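You operate a simulated robot arm through the tools that you are given. There is no shell and no other tool. Be economical: measure what you need, move in short steps, check, and stop when the job is done.

You run a simulated robot arm. Do the job below in one go: nothing can be reset, and whatever is moved stays where it is left.

TASK
Pack the stud box and watch in the keepsake crate and fold its handles down.
Where things are to end (x, y in the base frame): stud box within 0.06 m of [0.78, -0.14]; pocket watch within 0.06 m of [0.78, -0.24].

The check looks at the end state, three seconds after you hand in, the way a careful person would. Anything else that was tipped, shoved, dropped, spilled or broken makes it a failure. Flat cloth is picked up by pressing the open fingertips on it (5 to 10 N) and closing them slowly along it; thin cloth reads only 2 to 8 mm in the jaws.

THE ROBOT
A 6-joint arm with a fingered hand, hanging from a carriage that runs on a gantry, over the field with the corners [-2.561, 1.002], [-2.561, -0.278], [0.039, -0.278], [0.039, 1.002] (x, y) and turns from -359 to 329 degrees about z. Base frame: it is fixed where the carriage stands at the start and does not move with it; the origin is on the floor, on the carriage's upright axis, x ahead of it, y to its left, z up. Lengths are in m, angles in degrees, forces in N, time in s.
With the tool pointing down near the work surface it reaches from about 0.26 to 0.76 m from the robot's upright axis, wherever it stands. Its first joint turns from -166.0 to 166.0 degrees. Places, roughly: brass crate handle [0.8, 0, 1]; crate [0.8, -0.2, 0.9]; iron crate handle [0.8, -0.4, 1]; stud box (7x5x4 cm) [0.7, 0.1, 0.9]. Payload 4 kg.
The TCP is the grasp point between the finger pads, 0.03 m short of the fingertips. In the tool frame z runs along the fingers and y along their closing line. The gripper opens to 0.104 m. The gripper's body begins 0.035 m behind the TCP. The gripper is a hand of 5 fingers: y runs from the thumb to the fingers, the wrist lies at [-0.015, -0.113, -0.19] in the tool frame, and closing takes about 1.5 s.
Orientation is that of the tool frame in the base frame, as a unit quaternion [w, x, y, z]. With the fingers straight down and the wrist toward the robot, the tool's x, y and z point along [0, 1, 0], [1, 0, 0] and [0, 0, -1] of the base frame.

THE INTERFACE
- The arm moves only by the tool servo_tool. Its argument "targets" is a list of rows, each an object (a shift or turn left out is 0, a gripper value left out holds the last) with "jaw": the opening in per cent of the stroke, from 0 (shut) to 100 (fully open); "dp": the shift along the tool's x, y, z in m, a list of three; "turn": the turn, a rotation vector about the tool's x, y, z in degrees, a list of three. In form: [{"jaw": jaw, "dp": [tx, ty, tz], "turn": [ax, ay, az]}, ...]. A call has 1 to 12 rows; each row shifts and turns the commanded pose from where the row before left it, along the tool's axes as they then stand. Rows are played at 5 a second. More than 0.05 m and 8.6 degrees between two rows, or a gripper value outside its range, and nothing of the call is played. Where a pose cannot be reached the arm comes as near as it can. A force on the tool above 40 N (or 10 N above the force at the start of the call, whichever is more), or a blocked arm, ends the call early, and 0.2 s more pass. The fingers move at their own pace (about 0.045 m/s each) and stop on an object; they squeeze with about 27 N. The grip force told is the motor's: it shows also when the fingers shut on nothing. Time passes only in rows, and 0.2 s behind the last, so rows that do not move let the fingers close. The reply holds the time, the measured pose of the TCP, the force on the tool along the base axes, the opening and the grip force, in the units named above and with some noise, with the torque about the TCP (base axes, N m) and any sound that the robot's microphone picked up.
- Cameras (640 x 400 px; columns grow to the right, rows downward): "scene" is now at [0.2664, -0.0137, 1.6499]; the picture's right is [-0.18, -0.98, 0.00], its down [-0.85, 0.15, -0.50] and it looks along [0.50, -0.09, -0.86] (base axes); focal length 255 px, centre (320, 200). "wrist" rides on the gripper at [0.06, -0.083, -0.12] in the tool frame; the picture's right is [-0.79, 0.29, -0.54], its down [-0.56, -0.71, 0.44] and it looks along [-0.26, 0.65, 0.72] (tool axes); focal length 234 px, centre (320, 200). There is no depth. A picture from a camera that has moved, and an enlarged one, comes with that camera's place and axes in the base frame and with its lens.
- camera(camera): a new picture of that camera. No time passes.
- move_column(by): slides the trunk up (or, below 0, down) by that many m; the arm and the scene camera ride with it, the base frame stays. It gives what a move gives, with no picture.
- roll_base(legs): drives the robot by 1 to 6 legs, each [ahead, left, turn to the left] in m, m and degrees, along the robot's own axes; the way and the turn of a leg run together, so that a leg with both is an arc; at most 1.5 m and 180 degrees a leg. The arm and the cameras ride along, it lands a little off, and it stops where it bumps. It keeps to its track: a leg is cut to what the track allows. It gives what a move gives.
- grasp_type(shape): the hand has 5 fingers and takes this shape, open, in about a second: jaw (thumb against the fingers, like two jaws); tri (thumb and two fingers); tip (a fingertip pinch); poke (one finger out to press); point (the index stretched); flat (the hand flat); cup (the hand cupped); fist (a fist). The gripper value then closes the fingers along that shape, each until it touches; the sizes above hold for jaw. It gives what a move gives, with no picture.
- aim_head(pan, tilt): turns the head with the scene camera to pan (to the left, within 155 degrees either way) and tilt (down, from -29 to 69), counted from straight ahead of the robot. It gives what a move gives.
- enlarge(camera, box): a new picture of the part [left, top, right, bottom] of that camera's present view, enlarged. No time passes.
- close_job(): hands the job in; it is judged then, once.

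Go step by step. Nothing tells you exact positions but the pictures and the camera data: compare them with the known pose of the tool, close in by small moves and look again before you grip or let go. The budget is 120 turns and 78 pictures, counting those below and the enlarged ones. Unless the task says otherwise, let go and move clear before handing in, and close with one line.

The tools are called after "Request:" as name(argument=value, ...) on one line, values as JSON. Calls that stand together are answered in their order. servo_tool: Moves the arm, as the interface text tells. Its arguments: {"type":"object","properties":{"targets":{"type":"array","items":{"type":"object","properties":{"jaw":{"type":"number"},"dp":{"type":"array","items":{"type":"number"}},"turn":{"type":"array","items":{"type":"number"}}}}}},"required":["targets"]} The other tools are called the same way: move_column (by) slides the trunk up or down; grasp_type (shape) gives the hand a shape; roll_base (legs) drives the base; aim_head (pan, tilt) turns the head that bears the scene camera; camera (camera) takes a picture; enlarge (camera, box) takes an enlarged picture of a part of a camera's view; close_job () hands the job in.

At the start:

```text
clock: 0.0
tcp_pos: [0.483, -0.0406, 1.1769]
tool_rot: [0.002, 0.708, 0.707, 0.0]
ft_force: [0.2, 0.1, -0.1]
torque: [0.03, 0.0, 0.01]
width: 0.1035
finger_force: 0.1
shape: jaw
trunk travel left (down, up): [-0.457, 0.141]
robot x, y, heading: [-0.0015, -0.0004, 0.0]
head pan, tilt: [-10.2, 59.8]
```

scene: 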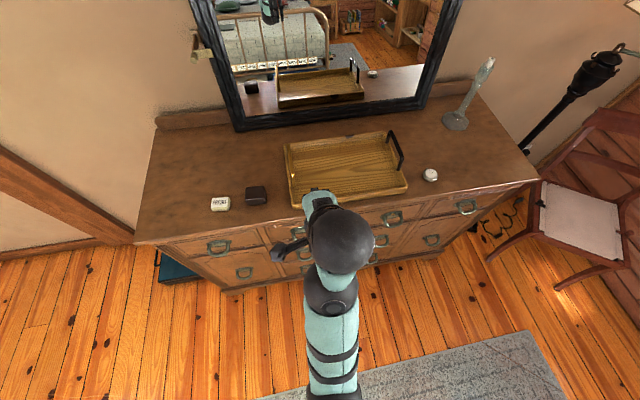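
wrist: 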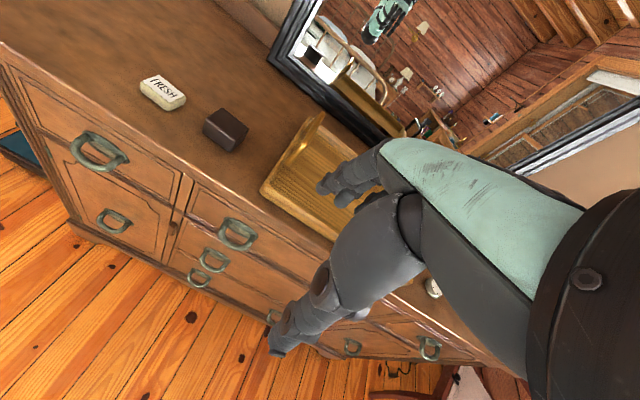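

I see a dresser with the crate, a dark stud box to its left, a soap beyond it, and a round white item at right that may be the watch. I'll look closer before moving.

Request:
enlarge(camera="scene", box=[200, 110, 460, 270])

Request:
enlarge(camera="scene", box=[400, 130, 480, 200])

```text
2.46 times, centred on (330, 190) of scene
camera zoom: at [0.2664, -0.0137, 1.6499], right [-0.18, -0.98, 0.0], down [-0.85, 0.15, -0.5], along [0.5, -0.09, -0.86], focal length 628 px, centre (295, 225)
```

zoom: 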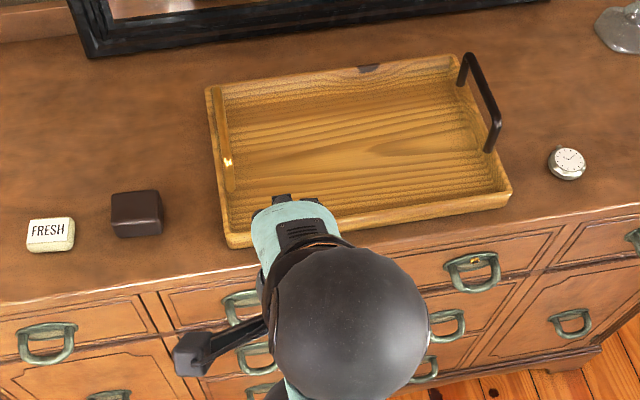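

```text
5.71 times, centred on (440, 165) of scene
camera zoom: at [0.2664, -0.0137, 1.6499], right [-0.18, -0.98, 0.0], down [-0.85, 0.15, -0.5], along [0.5, -0.09, -0.86], focal length 1458 px, centre (-366, 400)
```

zoom: 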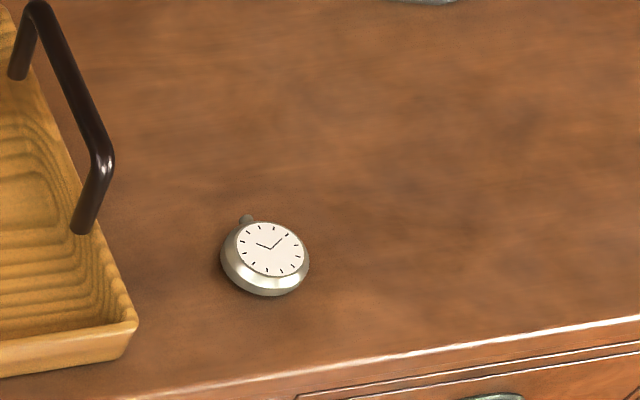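

The stud box seems to be near (0.75, 0.12), the watch near (0.735, -0.51), and the crate spans y from -0.39 to 0. I'll drive left for a side view of the brass handle, which is also where I'll grip the stud box.

Request:
roll_base(legs=[[0.038, 0.13, 0]])

Request:
aim_head(pan=-20, tilt=55)

Request:
camera(camera="scene")

Request:
camera(camera="wrist")

```text
clock: 1.3
tcp_pos: [0.5219, 0.0886, 1.1766]
tool_rot: [0.002, 0.707, 0.707, 0.0]
ft_force: [-0.6, -0.3, 0.1]
torque: [0.04, 0.01, -0.03]
width: 0.1038
finger_force: 0.0
shape: jaw
trunk travel left (down, up): [-0.457, 0.141]
robot x, y, heading: [0.0386, 0.1301, 0.2]
head pan, tilt: [-10.2, 59.8]
```

```text
clock: 2.0
tcp_pos: [0.5208, 0.089, 1.1761]
tool_rot: [0.002, 0.707, 0.707, 0.0]
ft_force: [0.9, 0.5, 0.1]
torque: [0.04, 0.01, 0.01]
width: 0.1037
finger_force: 0.1
shape: jaw
trunk travel left (down, up): [-0.457, 0.141]
robot x, y, heading: [0.0358, 0.1312, 0.1]
head pan, tilt: [-20.0, 55.0]
```

```text
73 pictures are left
camera scene: at [0.3066, 0.1032, 1.6557], right [-0.34, -0.94, 0.0], down [-0.77, 0.28, -0.57], along [0.54, -0.2, -0.82], focal length 255 px, centre (320, 200)
```

scene: 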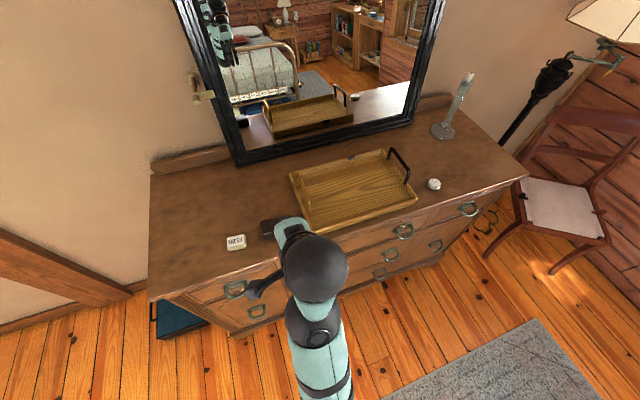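

```text
72 pictures are left
camera wrist: at [0.4388, 0.1498, 1.2953], right [0.29, -0.79, 0.55], down [-0.7, -0.56, -0.44], along [0.65, -0.26, -0.72], focal length 234 px, centre (320, 200)
```

wrist: 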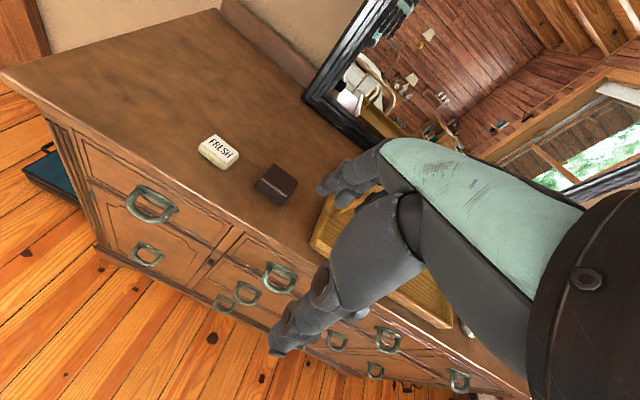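

The mirror may show the brass handle standing, so I'll enlarge that area.

Request:
enlarge(camera="scene", box=[220, 80, 440, 240])

Request:
enlarge(camera="wrist", box=[180, 110, 380, 260])

```text
2.50 times, centred on (330, 160) of scene
camera zoom: at [0.3066, 0.1032, 1.6557], right [-0.34, -0.94, 0.0], down [-0.77, 0.28, -0.57], along [0.54, -0.2, -0.82], focal length 638 px, centre (295, 300)
```

zoom: 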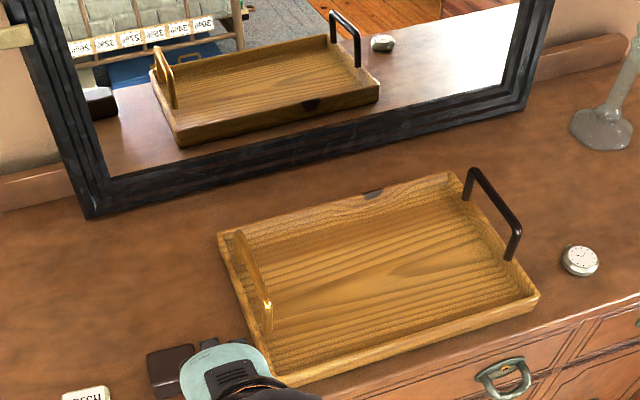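

```text
2.67 times, centred on (280, 185) of wrist
camera zoom: at [0.4388, 0.1498, 1.2953], right [0.29, -0.79, 0.55], down [-0.7, -0.56, -0.44], along [0.65, -0.26, -0.72], focal length 624 px, centre (427, 240)
```

zoom: 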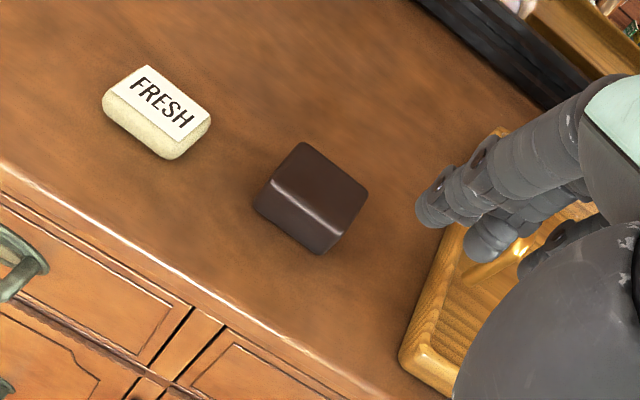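

Both handles stand upright. The stud box is near (0.734, 0.115) with its top at z of about 0.93–0.95, so I'll move to hover above it.

Request:
servo_tool(targets=[{"jaw": 100, "dp": [0.0044, 0.0355, 0.02]}, {"dp": [0.0044, 0.0355, 0.02]}, {"dp": [0.0044, 0.0355, 0.02]}, {"dp": [0.0044, 0.0355, 0.02]}, {"dp": [0.0044, 0.0355, 0.02]}, {"dp": [0.0044, 0.0355, 0.02]}, {}])

Request:
camera(camera="wrist")

Request:
camera(camera="scene")

```text
clock: 3.6
tcp_pos: [0.7342, 0.1183, 1.0562]
tool_rot: [0.002, 0.707, 0.707, 0.001]
ft_force: [-0.5, 1.0, 0.0]
torque: [0.02, 0.01, -0.02]
width: 0.1037
finger_force: 0.1
shape: jaw
trunk travel left (down, up): [-0.457, 0.141]
robot x, y, heading: [0.0342, 0.1294, 0.1]
head pan, tilt: [-20.0, 55.0]
```

```text
69 pictures are left
camera wrist: at [0.652, 0.1785, 1.1747], right [0.29, -0.79, 0.55], down [-0.7, -0.56, -0.44], along [0.65, -0.26, -0.71], focal length 234 px, centre (320, 200)
```

wrist: 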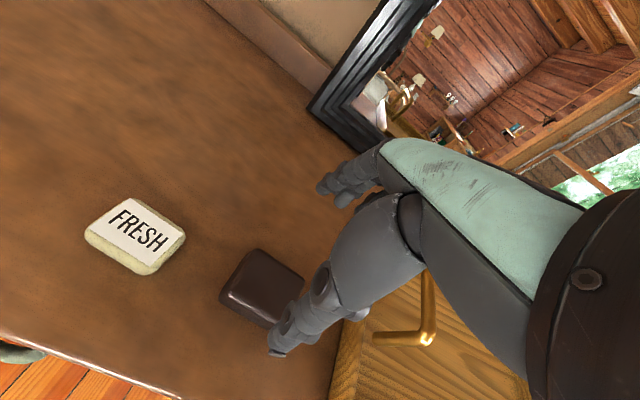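

```text
68 pictures are left
camera scene: at [0.3066, 0.1032, 1.6557], right [-0.34, -0.94, 0.0], down [-0.77, 0.28, -0.57], along [0.54, -0.2, -0.82], focal length 255 px, centre (320, 200)
```

scene: 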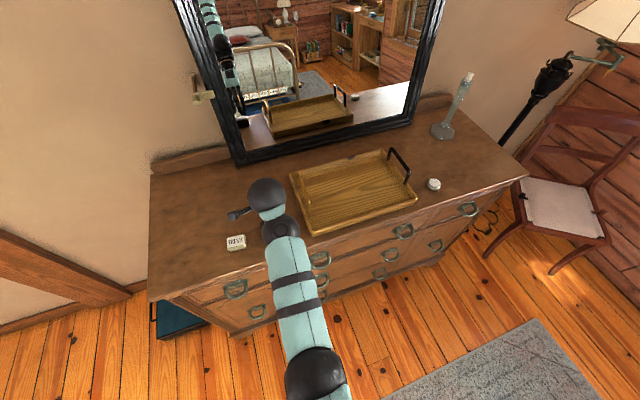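

The box top comes out near z = 0.963 with its centre at about (0.722, 0.115), so the table is about 0.92. I'll shift back slightly and come down over it in small steps.

Request:
servo_tool(targets=[{"dp": [-0.003, -0.012, 0.0]}, {"dp": [0, 0, 0.02]}, {"dp": [0, 0, 0.02]}, {"dp": [0, 0, 0.02]}, {"dp": [0, 0, 0.012]}, {"dp": [0, 0, 0.01]}, {}])

Request:
enlarge(camera="wrist", box=[200, 120, 420, 360])

```text
clock: 5.2
tcp_pos: [0.7231, 0.1128, 0.9743]
tool_rot: [0.002, 0.707, 0.707, 0.0]
ft_force: [0.2, -0.2, 0.1]
torque: [0.01, -0.02, -0.01]
width: 0.1036
finger_force: 0.1
shape: jaw
trunk travel left (down, up): [-0.457, 0.141]
robot x, y, heading: [0.0386, 0.1308, 0.1]
head pan, tilt: [-20.0, 55.0]
```

```text
1.67 times, centred on (310, 240) of wrist
camera zoom: at [0.6391, 0.1729, 1.0937], right [0.29, -0.79, 0.55], down [-0.7, -0.56, -0.44], along [0.65, -0.26, -0.72], focal length 390 px, centre (337, 133)
```

zoom: 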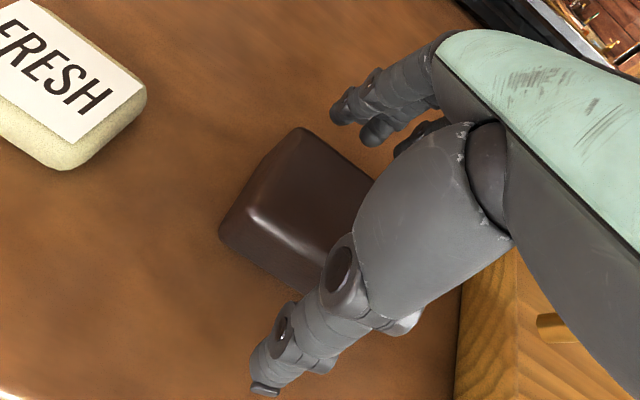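

The box sits between the thumb and fingers. I'll go down a little more and close.

Request:
servo_tool(targets=[{"dp": [0, 0, 0.006]}, {"dp": [0, 0, 0.005]}, {"dp": [0, 0, 0.004]}, {}])

Request:
servo_tool(targets=[{"jaw": 60}, {}, {"jaw": 30}, {}, {}, {}, {}, {}, {}])

```text
clock: 6.2
tcp_pos: [0.7236, 0.1115, 0.96]
tool_rot: [0.002, 0.707, 0.707, 0.002]
ft_force: [-1.3, -0.6, 3.2]
torque: [-0.03, -0.15, -0.02]
width: 0.1034
finger_force: 0.0
shape: jaw
trunk travel left (down, up): [-0.457, 0.141]
robot x, y, heading: [0.0348, 0.1301, 0.1]
head pan, tilt: [-20.0, 55.0]
```

```text
clock: 8.2
tcp_pos: [0.7254, 0.1111, 0.9614]
tool_rot: [0.003, 0.707, 0.707, 0.002]
ft_force: [-5.4, 0.4, 19.6]
torque: [0.24, -0.25, 0.06]
width: 0.0461
finger_force: 27.3
shape: jaw
trunk travel left (down, up): [-0.457, 0.141]
robot x, y, heading: [0.0394, 0.1282, 0.0]
head pan, tilt: [-20.0, 55.0]
```

Gripped at 4.6 cm wide, with the fingertips touching the table, so the table is at about 0.93. Lifting to check.

Request:
servo_tool(targets=[{"dp": [0, 0, -0.01]}, {"dp": [0, 0, -0.03]}, {"dp": [0, 0, -0.04]}, {"dp": [0, 0, -0.04]}, {"dp": [0, 0, -0.04]}, {"dp": [0, 0, -0.03]}, {}])

Request:
camera(camera="wrist")

```text
clock: 9.8
tcp_pos: [0.7245, 0.1134, 1.1507]
tool_rot: [0.003, 0.707, 0.707, 0.001]
ft_force: [0.7, -0.8, -1.4]
torque: [-0.02, 0.03, 0.01]
width: 0.0435
finger_force: 26.9
shape: jaw
trunk travel left (down, up): [-0.457, 0.141]
robot x, y, heading: [0.0357, 0.1288, 0.3]
head pan, tilt: [-20.0, 55.0]
```

```text
66 pictures are left
camera wrist: at [0.6414, 0.174, 1.2696], right [0.29, -0.79, 0.55], down [-0.7, -0.56, -0.44], along [0.65, -0.26, -0.72], focal length 234 px, centre (320, 200)
```

wrist: 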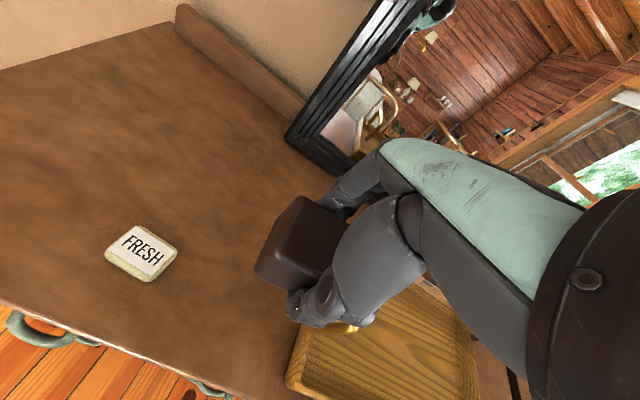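

The box is held and its bottom is at about z = 1.12. I'll drive right to bring it over the crate.

Request:
roll_base(legs=[[0, -0.254, 0]])

Request:
servo_tool(targets=[{"dp": [0, 0.03, 0]}, {"dp": [0, 0.025, 0]}, {}])

Request:
camera(camera="scene")

Request:
camera(camera="wrist")

```text
clock: 11.7
tcp_pos: [0.7237, -0.1416, 1.1506]
tool_rot: [0.002, 0.708, 0.706, 0.001]
ft_force: [0.1, 0.2, -0.7]
torque: [0.04, 0.01, -0.01]
width: 0.0433
finger_force: 26.5
shape: jaw
trunk travel left (down, up): [-0.457, 0.141]
robot x, y, heading: [0.0438, -0.1203, 0.0]
head pan, tilt: [-20.0, 55.0]
```

```text
clock: 12.5
tcp_pos: [0.7793, -0.1402, 1.1482]
tool_rot: [0.002, 0.708, 0.707, 0.0]
ft_force: [0.0, 0.0, -1.3]
torque: [-0.01, -0.03, -0.01]
width: 0.0433
finger_force: 27.4
shape: jaw
trunk travel left (down, up): [-0.457, 0.141]
robot x, y, heading: [0.0377, -0.1254, 0.0]
head pan, tilt: [-20.0, 55.0]
```

```text
65 pictures are left
camera scene: at [0.3066, -0.1512, 1.6557], right [-0.34, -0.94, 0.0], down [-0.77, 0.28, -0.57], along [0.54, -0.2, -0.82], focal length 255 px, centre (320, 200)
```

scene: 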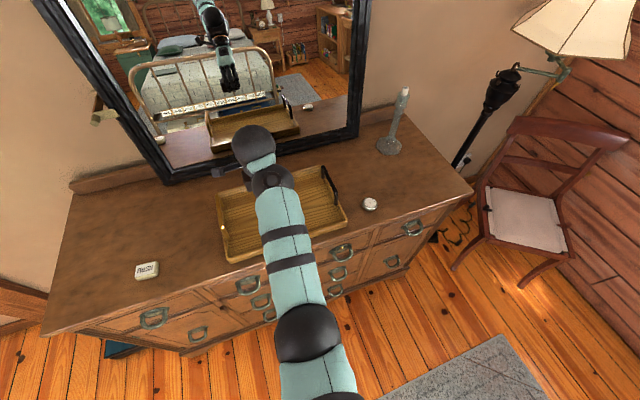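

```text
64 pictures are left
camera wrist: at [0.6961, -0.0795, 1.2677], right [0.29, -0.79, 0.54], down [-0.71, -0.56, -0.44], along [0.65, -0.26, -0.72], focal length 234 px, centre (320, 200)
```

wrist: 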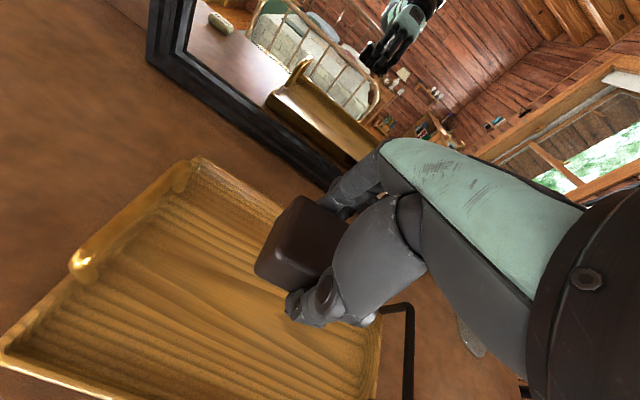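

The box is over the crate at (0.779, -0.140). I'm lowering it gently.

Request:
servo_tool(targets=[{"dp": [0, 0, 0.04]}, {"dp": [0, 0, 0.04]}, {"dp": [0, 0, 0.03]}, {"dp": [0, 0, 0.03]}, {"dp": [0, 0, 0.015]}, {}])

Request:
servo_tool(targets=[{"dp": [0, 0, 0.004]}, {"dp": [0, 0, 0.003]}, {"dp": [0, 0, 0.003]}, {}])

Request:
enlarge(camera="wrist", box=[160, 120, 480, 400])

```text
clock: 13.9
tcp_pos: [0.7791, -0.14, 0.9932]
tool_rot: [0.002, 0.707, 0.707, 0.001]
ft_force: [-0.2, -0.3, -0.8]
torque: [0.0, -0.02, 0.04]
width: 0.0434
finger_force: 26.9
shape: jaw
trunk travel left (down, up): [-0.457, 0.141]
robot x, y, heading: [0.0372, -0.121, 0.1]
head pan, tilt: [-20.0, 55.0]
```

```text
clock: 14.9
tcp_pos: [0.7798, -0.1417, 0.9855]
tool_rot: [0.002, 0.708, 0.707, 0.001]
ft_force: [-0.4, -0.7, -0.3]
torque: [0.02, 0.01, 0.03]
width: 0.043
finger_force: 27.0
shape: jaw
trunk travel left (down, up): [-0.457, 0.141]
robot x, y, heading: [0.0398, -0.1234, 0.3]
head pan, tilt: [-20.0, 55.0]
```

```text
1.43 times, centred on (320, 260) of wrist
camera zoom: at [0.6968, -0.0808, 1.1045], right [0.29, -0.79, 0.55], down [-0.71, -0.56, -0.44], along [0.65, -0.26, -0.72], focal length 334 px, centre (320, 114)
```

zoom: 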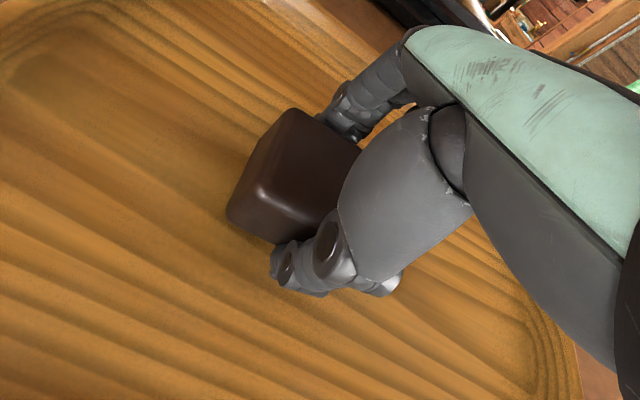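

The box is close to the crate floor, so I'll continue in small steps until I feel contact.

Request:
servo_tool(targets=[{"dp": [0, 0, 0.004]}, {"dp": [0, 0, 0.004]}, {}])

Request:
servo_tool(targets=[{"dp": [0, 0, 0.003]}, {"dp": [0, 0, 0.003]}, {}])

```text
clock: 15.7
tcp_pos: [0.7819, -0.1422, 0.979]
tool_rot: [0.002, 0.708, 0.706, 0.0]
ft_force: [0.4, -0.5, -1.1]
torque: [0.01, -0.01, 0.0]
width: 0.0431
finger_force: 27.1
shape: jaw
trunk travel left (down, up): [-0.457, 0.141]
robot x, y, heading: [0.0374, -0.1246, 0.1]
head pan, tilt: [-20.0, 55.0]
```

```text
clock: 16.5
tcp_pos: [0.7811, -0.1435, 0.9718]
tool_rot: [0.002, 0.708, 0.707, 0.001]
ft_force: [-0.1, 0.3, 0.0]
torque: [0.01, -0.05, -0.01]
width: 0.0434
finger_force: 27.3
shape: jaw
trunk travel left (down, up): [-0.457, 0.141]
robot x, y, heading: [0.0388, -0.1185, -0.1]
head pan, tilt: [-20.0, 55.0]
```

Request:
servo_tool(targets=[{"dp": [0, 0, 0.002]}, {"dp": [0, 0, 0.001]}, {}])

```text
clock: 17.3
tcp_pos: [0.78, -0.1433, 0.9703]
tool_rot: [0.003, 0.708, 0.706, 0.001]
ft_force: [-2.3, -1.3, 5.6]
torque: [0.1, -0.09, 0.01]
width: 0.0434
finger_force: 26.4
shape: jaw
trunk travel left (down, up): [-0.457, 0.141]
robot x, y, heading: [0.0364, -0.1215, -0.1]
head pan, tilt: [-20.0, 55.0]
```

I feel contact with the floor (5.6 N). Opening the hand, then rising straight up.

Request:
servo_tool(targets=[{"jaw": 60}, {"jaw": 80}, {"jaw": 100}, {}, {}, {}, {}])

Request:
servo_tool(targets=[{"dp": [0, 0, -0.01]}, {"dp": [0, 0, -0.03]}, {"dp": [0, 0, -0.04]}, {"dp": [0, 0, -0.05]}, {"dp": [0, 0, -0.05]}, {}])

Request:
camera(camera="wrist")

```text
clock: 18.9
tcp_pos: [0.78, -0.1421, 0.9683]
tool_rot: [0.002, 0.708, 0.707, 0.0]
ft_force: [1.0, 0.2, -0.6]
torque: [0.0, -0.02, -0.01]
width: 0.1036
finger_force: 0.1
shape: jaw
trunk travel left (down, up): [-0.457, 0.141]
robot x, y, heading: [0.0416, -0.1203, -0.0]
head pan, tilt: [-20.0, 55.0]
```

```text
clock: 20.3
tcp_pos: [0.7821, -0.1426, 1.1497]
tool_rot: [0.003, 0.707, 0.707, 0.001]
ft_force: [0.1, 0.2, 0.4]
torque: [-0.01, 0.01, 0.04]
width: 0.1041
finger_force: 0.1
shape: jaw
trunk travel left (down, up): [-0.457, 0.141]
robot x, y, heading: [0.0384, -0.1245, 0.0]
head pan, tilt: [-20.0, 55.0]
```

```text
62 pictures are left
camera wrist: at [0.6984, -0.0819, 1.2687], right [0.29, -0.79, 0.55], down [-0.71, -0.56, -0.44], along [0.65, -0.26, -0.72], focal length 234 px, centre (320, 200)
```

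wrist: 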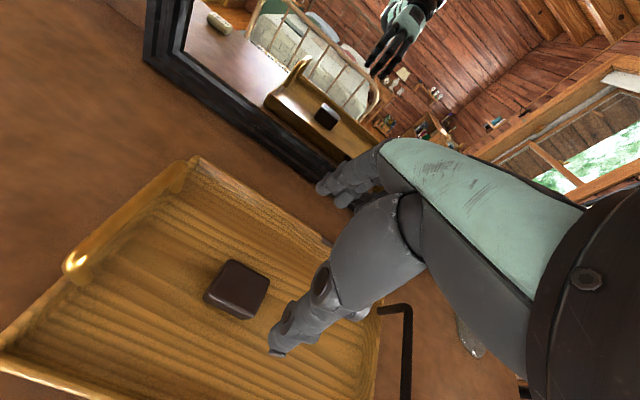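

The stud box is in the crate. Next is the watch, near (0.70, -0.47), so I'll drive right and take a look.

Request:
roll_base(legs=[[0, -0.15, 0]])

Request:
servo_tool(targets=[{"dp": [-0.03, -0.02, 0]}, {"dp": [-0.03, -0.02, 0]}, {"dp": [-0.03, -0.02, 0]}, {"dp": [-0.03, -0.02, 0]}, {"dp": [-0.03, 0, 0]}, {"dp": [-0.027, 0, 0]}, {}])

Request:
camera(camera="wrist")

Request:
camera(camera="scene")

```text
clock: 21.6
tcp_pos: [0.7826, -0.2932, 1.1485]
tool_rot: [0.002, 0.708, 0.707, 0.001]
ft_force: [-0.5, 0.7, -0.9]
torque: [-0.01, -0.02, -0.01]
width: 0.1038
finger_force: 0.1
shape: jaw
trunk travel left (down, up): [-0.457, 0.141]
robot x, y, heading: [0.0364, -0.2765, -0.1]
head pan, tilt: [-20.0, 55.0]
```

```text
clock: 23.2
tcp_pos: [0.7008, -0.4689, 1.1483]
tool_rot: [0.002, 0.708, 0.706, 0.0]
ft_force: [-0.5, -0.5, -0.1]
torque: [0.0, 0.03, 0.03]
width: 0.1039
finger_force: 0.1
shape: jaw
trunk travel left (down, up): [-0.457, 0.141]
robot x, y, heading: [0.0345, -0.2751, 0.1]
head pan, tilt: [-20.0, 55.0]
```

```text
61 pictures are left
camera wrist: at [0.6174, -0.4084, 1.267], right [0.29, -0.79, 0.55], down [-0.71, -0.56, -0.44], along [0.65, -0.26, -0.72], focal length 234 px, centre (320, 200)
```

wrist: 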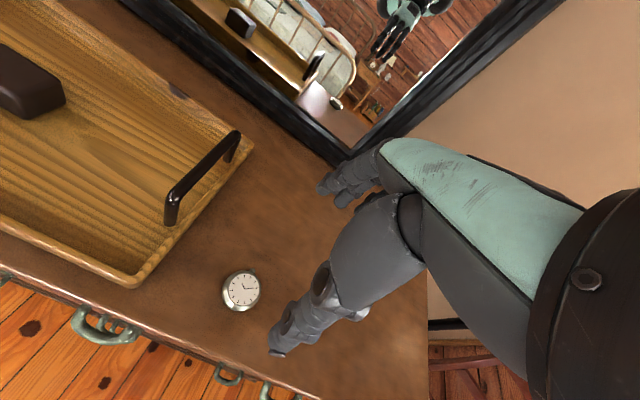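

```text
60 pictures are left
camera scene: at [0.3065, -0.301, 1.6557], right [-0.34, -0.94, 0.0], down [-0.77, 0.28, -0.57], along [0.54, -0.2, -0.82], focal length 255 px, centre (320, 200)
```

scene: 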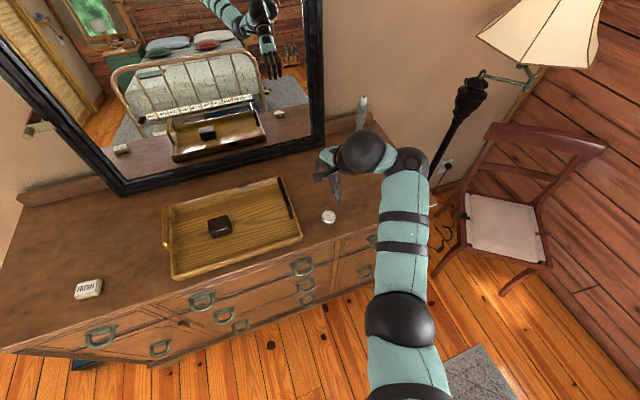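

Request:
enlarge(camera="wrist", box=[200, 250, 300, 320])

Request:
enlarge(camera="scene", box=[240, 160, 380, 260])

```text
5.71 times, centred on (250, 285) of wrist
camera zoom: at [0.6174, -0.4084, 1.267], right [0.29, -0.79, 0.55], down [-0.71, -0.56, -0.44], along [0.65, -0.26, -0.72], focal length 1338 px, centre (720, -286)
```

zoom: 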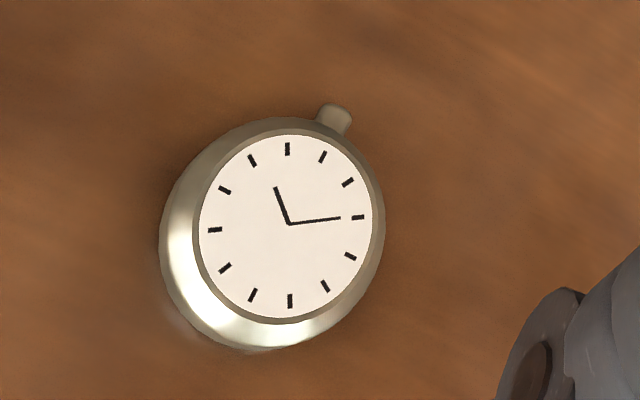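

```text
4.00 times, centred on (310, 210) of scene
camera zoom: at [0.3065, -0.301, 1.6557], right [-0.34, -0.94, 0.0], down [-0.77, 0.28, -0.57], along [0.54, -0.2, -0.82], focal length 1020 px, centre (360, 160)
```

zoom: 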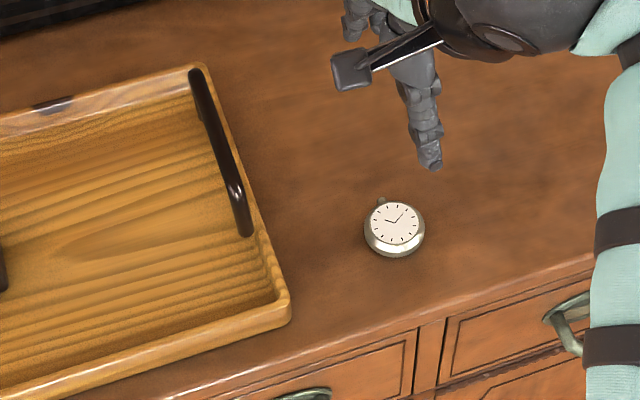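

The watch is at (0.70, -0.47), about 5 cm across, with its stem pointing along +x. I'll turn the hand about 50° so the fingers miss the stem, then come down part way.

Request:
servo_tool(targets=[{"turn": [0, 0, 8.4]}, {"turn": [0, 0, 8.4]}, {"turn": [0, 0, 8.4]}, {"turn": [0, 0, 8.4]}, {"turn": [0, 0, 8.4]}, {"turn": [0, 0, 8]}, {"dp": [0, 0, 0.04]}, {"dp": [0, 0, 0.04]}, {}])

Request:
camera(camera="wrist")

Request:
enlarge(camera="scene", box=[240, 130, 400, 260])

```text
clock: 25.2
tcp_pos: [0.6218, -0.4581, 1.0948]
tool_rot: [-0.003, 0.931, 0.364, 0.001]
ft_force: [-0.3, -0.4, 0.5]
torque: [-0.02, -0.01, -0.01]
width: 0.1038
finger_force: 0.0
shape: jaw
out of reach, approached as far as the arm can: row 3, 4, 7, 8
trunk travel left (down, up): [-0.457, 0.141]
robot x, y, heading: [0.0338, -0.2778, -0.0]
head pan, tilt: [-20.0, 55.0]
```

```text
57 pictures are left
camera wrist: at [0.6108, -0.356, 1.214], right [-0.38, -0.75, 0.54], down [-0.89, 0.14, -0.44], along [0.25, -0.65, -0.72], focal length 234 px, centre (320, 200)
```

wrist: 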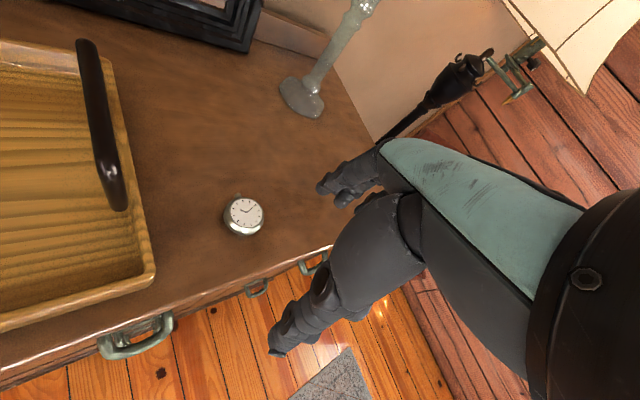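

```text
3.08 times, centred on (320, 195) of scene
camera zoom: at [0.3065, -0.301, 1.6557], right [-0.34, -0.94, 0.0], down [-0.77, 0.28, -0.57], along [0.54, -0.2, -0.82], focal length 785 px, centre (320, 215)
```

zoom: 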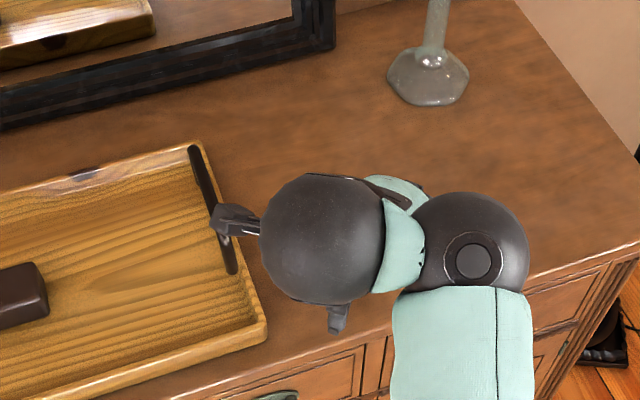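

That turn takes the arm out of its reach. I'll rise and turn back to about -17°, which is radial and reachable.

Request:
servo_tool(targets=[{"dp": [0, 0, -0.04]}, {"turn": [0, 0, -8]}, {"turn": [0, 0, -8]}, {"turn": [0, 0, -8]}, {"turn": [0, 0, -6]}, {}])

```text
clock: 26.6
tcp_pos: [0.6217, -0.4581, 1.1337]
tool_rot: [-0.001, 0.805, 0.594, 0.002]
ft_force: [-0.9, -0.5, 0.3]
torque: [0.04, -0.03, 0.03]
width: 0.1038
finger_force: 0.1
shape: jaw
trunk travel left (down, up): [-0.457, 0.141]
robot x, y, heading: [0.0377, -0.2725, -0.3]
head pan, tilt: [-20.0, 55.0]
```

Request:
servo_tool(targets=[{"dp": [0.006, 0.039, 0]}, {"dp": [0.0055, 0.039, 0]}, {"dp": [0, 0, 0.035]}, {"dp": [0, 0, 0.035]}, {"dp": [0, 0, 0.03]}, {}])

Request:
camera(camera="wrist")

Request:
camera(camera="scene")

```text
clock: 28.0
tcp_pos: [0.6989, -0.4713, 1.0334]
tool_rot: [-0.002, 0.805, 0.593, 0.001]
ft_force: [-0.3, 0.0, 0.3]
torque: [0.01, -0.03, -0.01]
width: 0.1037
finger_force: 0.1
shape: jaw
trunk travel left (down, up): [-0.457, 0.141]
robot x, y, heading: [0.0379, -0.2757, 0.2]
head pan, tilt: [-20.0, 55.0]
```

```text
55 pictures are left
camera wrist: at [0.6374, -0.3874, 1.1536], right [0.04, -0.84, 0.54], down [-0.84, -0.32, -0.44], along [0.54, -0.43, -0.72], focal length 234 px, centre (320, 200)
```

wrist: 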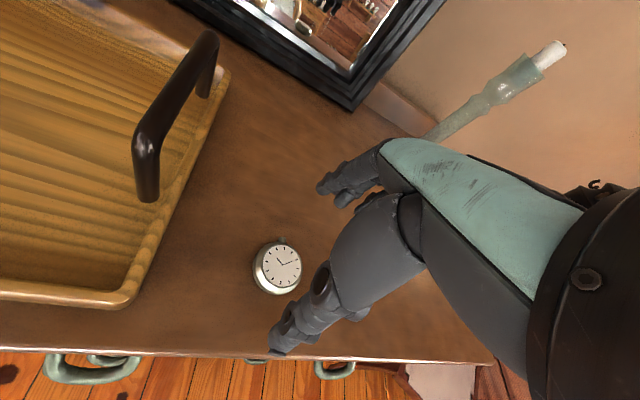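

```text
54 pictures are left
camera scene: at [0.3065, -0.301, 1.6557], right [-0.34, -0.94, 0.0], down [-0.77, 0.28, -0.57], along [0.54, -0.2, -0.82], focal length 255 px, centre (320, 200)
```

scene: 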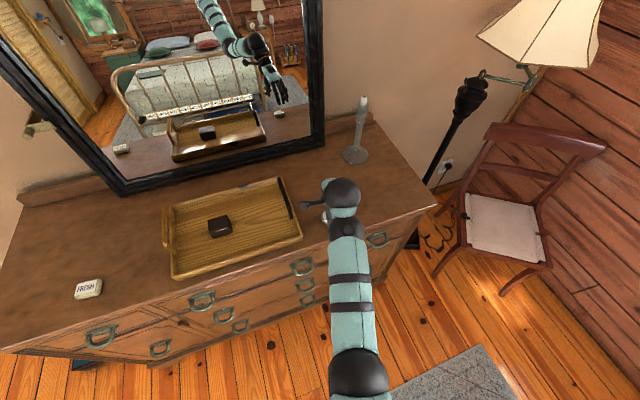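

The watch measures (0.702, -0.4705), directly under the hand. Descending in small steps.

Request:
servo_tool(targets=[{"dp": [0.001, 0.003, 0.02]}, {"dp": [0, 0, 0.02]}, {"dp": [0, 0, 0.012]}, {"dp": [0, 0, 0.01]}, {"dp": [0, 0, 0.006]}, {}])

Request:
enlarge(camera="wrist", box=[220, 140, 420, 370])

```text
clock: 29.4
tcp_pos: [0.7029, -0.4719, 0.9674]
tool_rot: [-0.001, 0.805, 0.593, 0.002]
ft_force: [-0.5, 0.1, -0.2]
torque: [-0.01, 0.02, 0.01]
width: 0.1039
finger_force: 0.1
shape: jaw
trunk travel left (down, up): [-0.457, 0.141]
robot x, y, heading: [0.0378, -0.2744, -0.1]
head pan, tilt: [-20.0, 55.0]
```

```text
1.74 times, centred on (320, 255) of wrist
camera zoom: at [0.6408, -0.3886, 1.0868], right [0.04, -0.84, 0.54], down [-0.84, -0.32, -0.44], along [0.54, -0.43, -0.72], focal length 407 px, centre (320, 104)
```

zoom: 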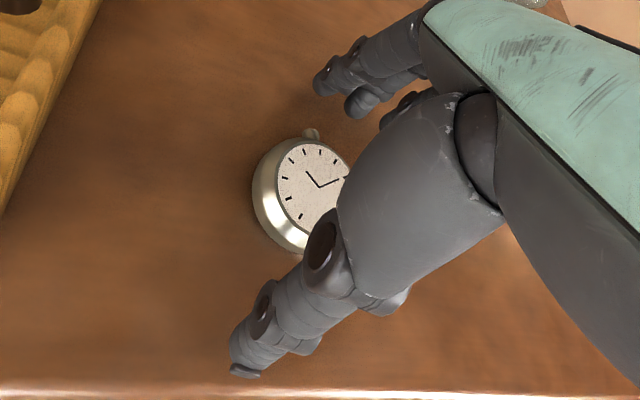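

The watch is between thumb and fingers. I'll go down 3 mm and close slowly.

Request:
servo_tool(targets=[{"dp": [0, 0.001, 0.003]}, {"jaw": 75}, {}, {"jaw": 55}, {}, {"jaw": 45}, {}, {}, {}])

```text
clock: 31.4
tcp_pos: [0.703, -0.4716, 0.9641]
tool_rot: [-0.001, 0.805, 0.593, 0.002]
ft_force: [-1.4, 0.1, 1.4]
torque: [-0.03, 0.07, -0.01]
width: 0.043
finger_force: 27.2
shape: jaw
trunk travel left (down, up): [-0.457, 0.141]
robot x, y, heading: [0.0382, -0.2746, -0.0]
head pan, tilt: [-20.0, 55.0]
```

Request:
servo_tool(targets=[{"jaw": 30}, {}, {}, {}])

Request:
enlarge(camera="wrist", box=[220, 140, 420, 370])

```text
clock: 32.4
tcp_pos: [0.7036, -0.4711, 0.9653]
tool_rot: [-0.001, 0.805, 0.593, 0.001]
ft_force: [-0.4, 1.8, 3.6]
torque: [0.01, 0.04, -0.02]
width: 0.0432
finger_force: 26.7
shape: jaw
trunk travel left (down, up): [-0.457, 0.141]
robot x, y, heading: [0.038, -0.2746, -0.1]
head pan, tilt: [-20.0, 55.0]
```

```text
1.74 times, centred on (320, 255) of wrist
camera zoom: at [0.6414, -0.3888, 1.0843], right [0.04, -0.84, 0.54], down [-0.84, -0.32, -0.44], along [0.54, -0.43, -0.72], focal length 407 px, centre (320, 104)
```

zoom: 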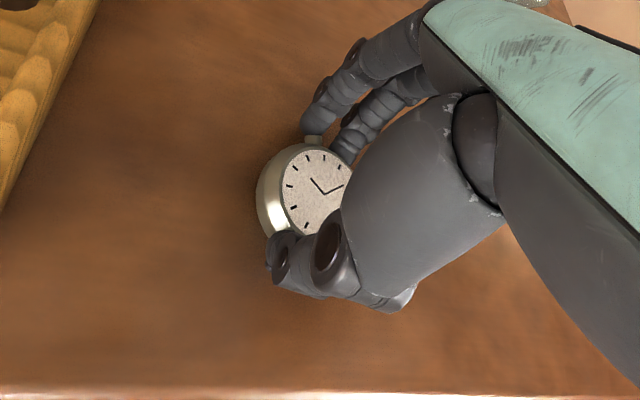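

It holds at 4.3 cm, so I'll lift it slowly and check.

Request:
servo_tool(targets=[{"dp": [0, 0, -0.005]}, {"dp": [0, 0, -0.01]}, {"dp": [0, 0, -0.015]}, {"dp": [0, 0, -0.02]}, {}])

Request:
enlarge(camera="wrist", box=[220, 140, 420, 370])

```text
clock: 33.6
tcp_pos: [0.703, -0.4716, 1.0138]
tool_rot: [-0.001, 0.805, 0.593, 0.002]
ft_force: [-0.7, 0.3, -0.8]
torque: [-0.01, -0.04, 0.0]
width: 0.0432
finger_force: 27.4
shape: jaw
trunk travel left (down, up): [-0.457, 0.141]
robot x, y, heading: [0.0384, -0.2731, 0.1]
head pan, tilt: [-20.0, 55.0]
```

```text
1.74 times, centred on (320, 255) of wrist
camera zoom: at [0.6413, -0.3891, 1.1334], right [0.04, -0.84, 0.54], down [-0.84, -0.32, -0.44], along [0.54, -0.43, -0.72], focal length 407 px, centre (320, 104)
```

zoom: 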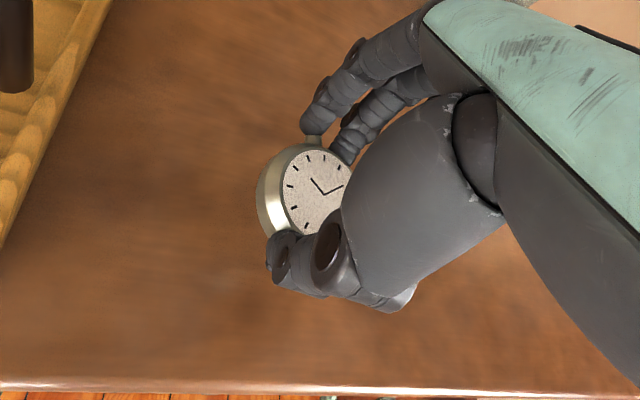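

The watch is held level. I'll raise it to z = 1.17, turn the hand back to straight, and carry it over the crate.

Request:
servo_tool(targets=[{"dp": [0, 0, -0.04]}, {"dp": [0, 0, -0.04]}, {"dp": [0, 0, -0.04]}, {"dp": [0, 0, -0.036]}, {"turn": [0, 0, -8.5]}, {"turn": [0, 0, -8.5]}, {}])

Request:
servo_tool(targets=[{"dp": [0.04, 0, 0]}, {"dp": [0.04, 0.01, 0]}, {"dp": [0.04, 0.02, 0]}, {"dp": [0.04, 0.02, 0]}, {"dp": [0.03, 0.015, 0]}, {"dp": [0.03, 0.012, 0]}, {}])

Request:
camera(camera="wrist")

```text
clock: 35.2
tcp_pos: [0.7024, -0.4716, 1.1682]
tool_rot: [-0.001, 0.708, 0.706, 0.002]
ft_force: [0.5, 0.3, -0.1]
torque: [0.01, 0.02, -0.02]
width: 0.0431
finger_force: 26.7
shape: jaw
trunk travel left (down, up): [-0.457, 0.141]
robot x, y, heading: [0.0391, -0.2733, 0.1]
head pan, tilt: [-20.0, 55.0]
```

```text
clock: 36.8
tcp_pos: [0.7802, -0.2508, 1.1709]
tool_rot: [-0.001, 0.708, 0.706, 0.001]
ft_force: [0.4, 0.8, -0.8]
torque: [0.03, 0.0, 0.01]
width: 0.0428
finger_force: 26.6
shape: jaw
trunk travel left (down, up): [-0.457, 0.141]
robot x, y, heading: [0.0426, -0.2722, -0.1]
head pan, tilt: [-20.0, 55.0]
```

```text
50 pictures are left
camera wrist: at [0.6969, -0.1904, 1.2899], right [0.29, -0.79, 0.54], down [-0.71, -0.55, -0.44], along [0.65, -0.26, -0.72], focal length 234 px, centre (320, 200)
```

wrist: 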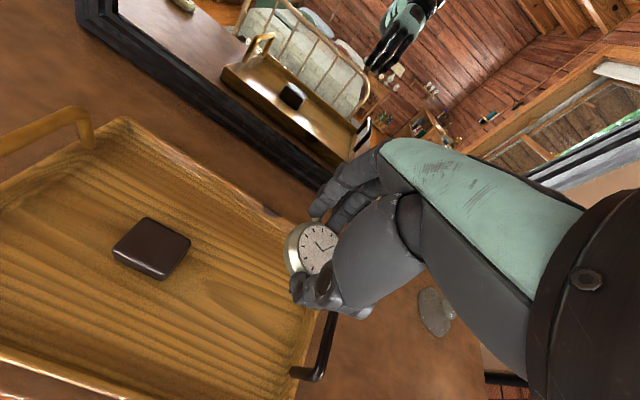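

Positioned at (0.780, -0.251) and clear of the stud box. I'm lowering it toward the crate floor, with contact expected at TCP z of about 0.974.

Request:
servo_tool(targets=[{"dp": [0, 0, 0.04]}, {"dp": [0, 0, 0.04]}, {"dp": [0, 0, 0.04]}, {"dp": [0, 0, 0.035]}, {"dp": [0, 0, 0.02]}, {"dp": [0, 0, 0.01]}, {}])

Request:
servo_tool(targets=[{"dp": [0, 0, 0.004]}, {"dp": [0, 0, 0.003]}, {"dp": [0, 0, 0.002]}, {}])

```text
clock: 38.4
tcp_pos: [0.7808, -0.2512, 0.9846]
tool_rot: [-0.001, 0.709, 0.706, 0.001]
ft_force: [0.4, -0.3, -1.0]
torque: [0.02, 0.04, -0.02]
width: 0.0428
finger_force: 26.5
shape: jaw
trunk travel left (down, up): [-0.457, 0.141]
robot x, y, heading: [0.034, -0.2746, -0.2]
head pan, tilt: [-20.0, 55.0]
```

```text
clock: 39.4
tcp_pos: [0.7812, -0.2504, 0.9761]
tool_rot: [-0.001, 0.709, 0.706, 0.001]
ft_force: [0.5, -0.8, -1.9]
torque: [-0.01, -0.01, 0.0]
width: 0.0429
finger_force: 26.7
shape: jaw
trunk travel left (down, up): [-0.457, 0.141]
robot x, y, heading: [0.0421, -0.2738, -0.2]
head pan, tilt: [-20.0, 55.0]
```

Request:
servo_tool(targets=[{"dp": [0, 0, 0.002]}, {"dp": [0, 0, 0.001]}, {}])

```text
clock: 40.2
tcp_pos: [0.7806, -0.2506, 0.9743]
tool_rot: [-0.001, 0.708, 0.706, 0.002]
ft_force: [0.4, 0.5, -1.0]
torque: [0.02, -0.01, 0.01]
width: 0.0426
finger_force: 27.0
shape: jaw
trunk travel left (down, up): [-0.457, 0.141]
robot x, y, heading: [0.0359, -0.2744, 0.2]
head pan, tilt: [-20.0, 55.0]
```

Request:
servo_tool(targets=[{"dp": [0, 0, 0.002]}, {"dp": [0, 0, 0.001]}, {}])

```text
clock: 41.0
tcp_pos: [0.7814, -0.2512, 0.9714]
tool_rot: [0.0, 0.708, 0.706, 0.003]
ft_force: [-2.7, -0.7, 5.1]
torque: [-0.05, 0.11, -0.03]
width: 0.0426
finger_force: 26.9
shape: jaw
trunk travel left (down, up): [-0.457, 0.141]
robot x, y, heading: [0.0385, -0.2758, -0.2]
head pan, tilt: [-20.0, 55.0]
```

Contact (5 N). I'll open gently and rise.

Request:
servo_tool(targets=[{"jaw": 55}, {"jaw": 70}, {"jaw": 85}, {"jaw": 100}, {}, {}, {}])

Request:
servo_tool(targets=[{"dp": [0, 0, -0.01]}, {"dp": [0, 0, -0.03]}, {"dp": [0, 0, -0.04]}, {"dp": [0, 0, -0.05]}, {"dp": [0, 0, -0.05]}, {"dp": [0, 0, -0.02]}, {}])

Request:
camera(camera="wrist")

Request:
camera(camera="scene")

```text
clock: 42.6
tcp_pos: [0.7816, -0.2514, 0.971]
tool_rot: [0.0, 0.708, 0.706, 0.002]
ft_force: [-0.4, 0.3, -0.7]
torque: [0.01, -0.01, 0.02]
width: 0.1036
finger_force: 0.0
shape: jaw
trunk travel left (down, up): [-0.457, 0.141]
robot x, y, heading: [0.0379, -0.273, 0.2]
head pan, tilt: [-20.0, 55.0]
```

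```text
clock: 44.2
tcp_pos: [0.7795, -0.2522, 1.1691]
tool_rot: [0.0, 0.708, 0.706, 0.003]
ft_force: [-0.1, -0.4, 0.3]
torque: [0.01, 0.01, -0.01]
width: 0.1041
finger_force: 0.0
shape: jaw
trunk travel left (down, up): [-0.457, 0.141]
robot x, y, heading: [0.0368, -0.275, 0.1]
head pan, tilt: [-20.0, 55.0]
```

```text
49 pictures are left
camera wrist: at [0.6966, -0.1912, 1.2904], right [0.29, -0.79, 0.54], down [-0.71, -0.55, -0.44], along [0.65, -0.26, -0.72], focal length 234 px, centre (320, 200)
```

wrist: 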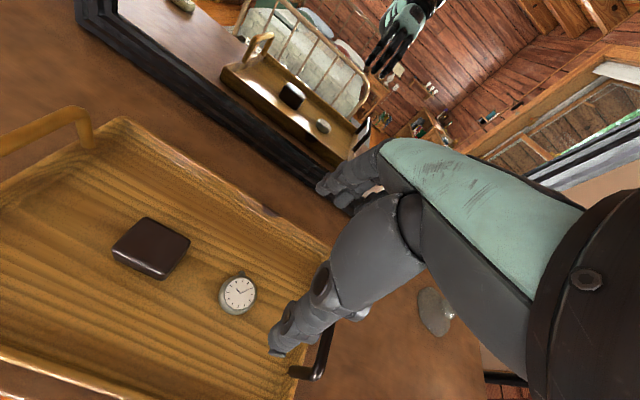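

```text
48 pictures are left
camera scene: at [0.3065, -0.301, 1.6557], right [-0.34, -0.94, 0.0], down [-0.77, 0.28, -0.57], along [0.54, -0.2, -0.82], focal length 255 px, centre (320, 200)
```

scene: 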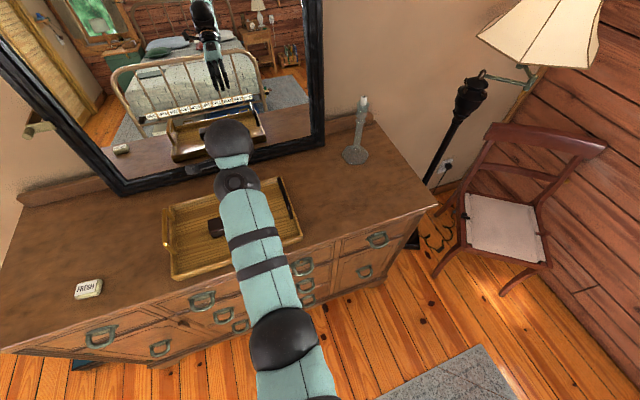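

Both items are packed. Now I need to know how the handles are built, so I'll move the hand clear and study them.

Request:
servo_tool(targets=[{"dp": [0, -0.04, -0.01]}, {"dp": [0, -0.04, -0.01]}, {"dp": [-0.04, -0.02, 0]}, {"dp": [-0.04, 0, 0]}, {"dp": [-0.04, 0, 0]}, {"dp": [-0.04, 0, 0]}, {"dp": [-0.04, 0, 0]}, {}])

Request:
aim_head(pan=0, tilt=55)

Request:
camera(camera="scene")

Request:
camera(camera="wrist")

```text
clock: 45.9
tcp_pos: [0.6796, -0.4259, 1.1641]
tool_rot: [-0.002, 0.716, 0.698, 0.005]
ft_force: [10.4, -4.1, -11.8]
torque: [-0.26, 0.21, -0.3]
width: 0.1036
finger_force: 0.1
shape: jaw
out of reach, approached as far as the arm can: row 2, 3, 5, 6, 7
trunk travel left (down, up): [-0.457, 0.141]
robot x, y, heading: [0.0391, -0.2758, 0.1]
head pan, tilt: [-20.0, 55.0]
stopped in row 8: the force on the tool passed its limit at 108 N (the readings are from after the stop); the commanded pose is now the measured one
```

```text
clock: 46.7
tcp_pos: [0.6794, -0.4271, 1.1638]
tool_rot: [-0.002, 0.716, 0.698, 0.003]
ft_force: [20.1, 0.8, -11.9]
torque: [-0.84, 1.44, -1.28]
width: 0.1041
finger_force: 0.0
shape: jaw
trunk travel left (down, up): [-0.457, 0.141]
robot x, y, heading: [0.0412, -0.2747, 0.1]
head pan, tilt: [0.0, 55.0]
```

```text
47 pictures are left
camera scene: at [0.3109, -0.2764, 1.6557], right [0.0, -1.0, 0.0], down [-0.82, 0.0, -0.57], along [0.57, 0.0, -0.82], focal length 255 px, centre (320, 200)
```

scene: 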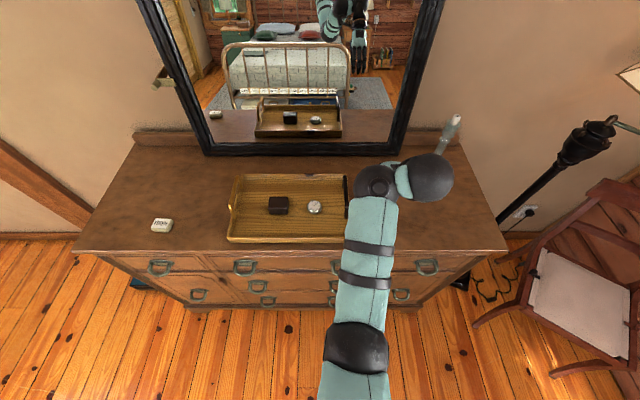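

```text
46 pictures are left
camera wrist: at [0.5974, -0.3649, 1.2831], right [0.27, -0.8, 0.54], down [-0.72, -0.54, -0.44], along [0.64, -0.27, -0.72], focal length 234 px, centre (320, 200)
```

wrist: 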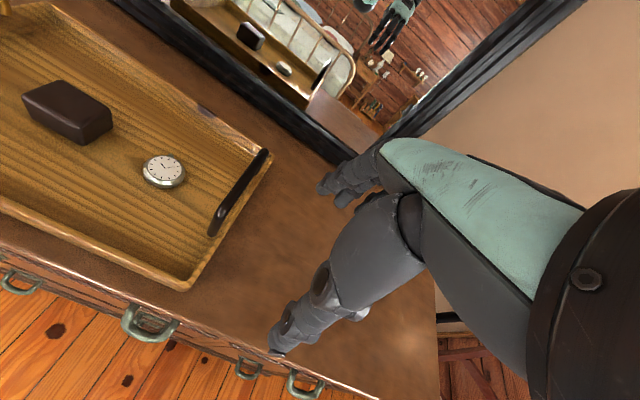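

A force spike stopped that move, so something is touching. I'll look closely before I move again.

Request:
enlarge(camera="scene", box=[320, 90, 500, 230])

Request:
enlarge(camera="wrist", box=[100, 100, 380, 300])

```text
2.86 times, centred on (410, 160) of scene
camera zoom: at [0.3109, -0.2764, 1.6557], right [0.0, -1.0, 0.0], down [-0.82, 0.0, -0.57], along [0.57, 0.0, -0.82], focal length 729 px, centre (63, 314)
```

zoom: 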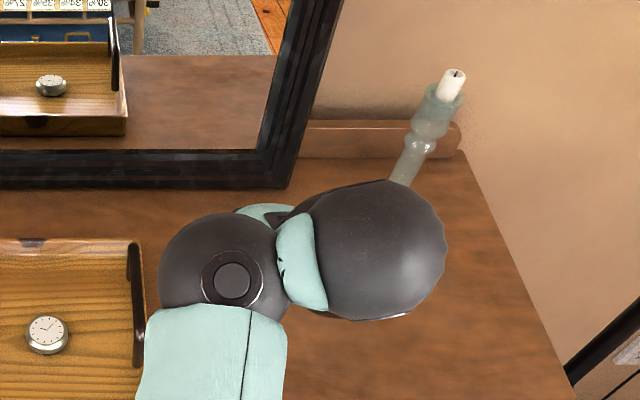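

```text
2.00 times, centred on (240, 200) of wrist
camera zoom: at [0.5974, -0.3649, 1.2831], right [0.27, -0.8, 0.54], down [-0.72, -0.54, -0.44], along [0.64, -0.27, -0.72], focal length 468 px, centre (480, 200)
```

zoom: 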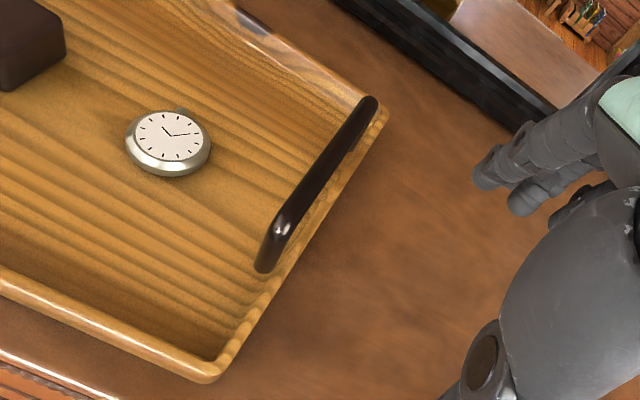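

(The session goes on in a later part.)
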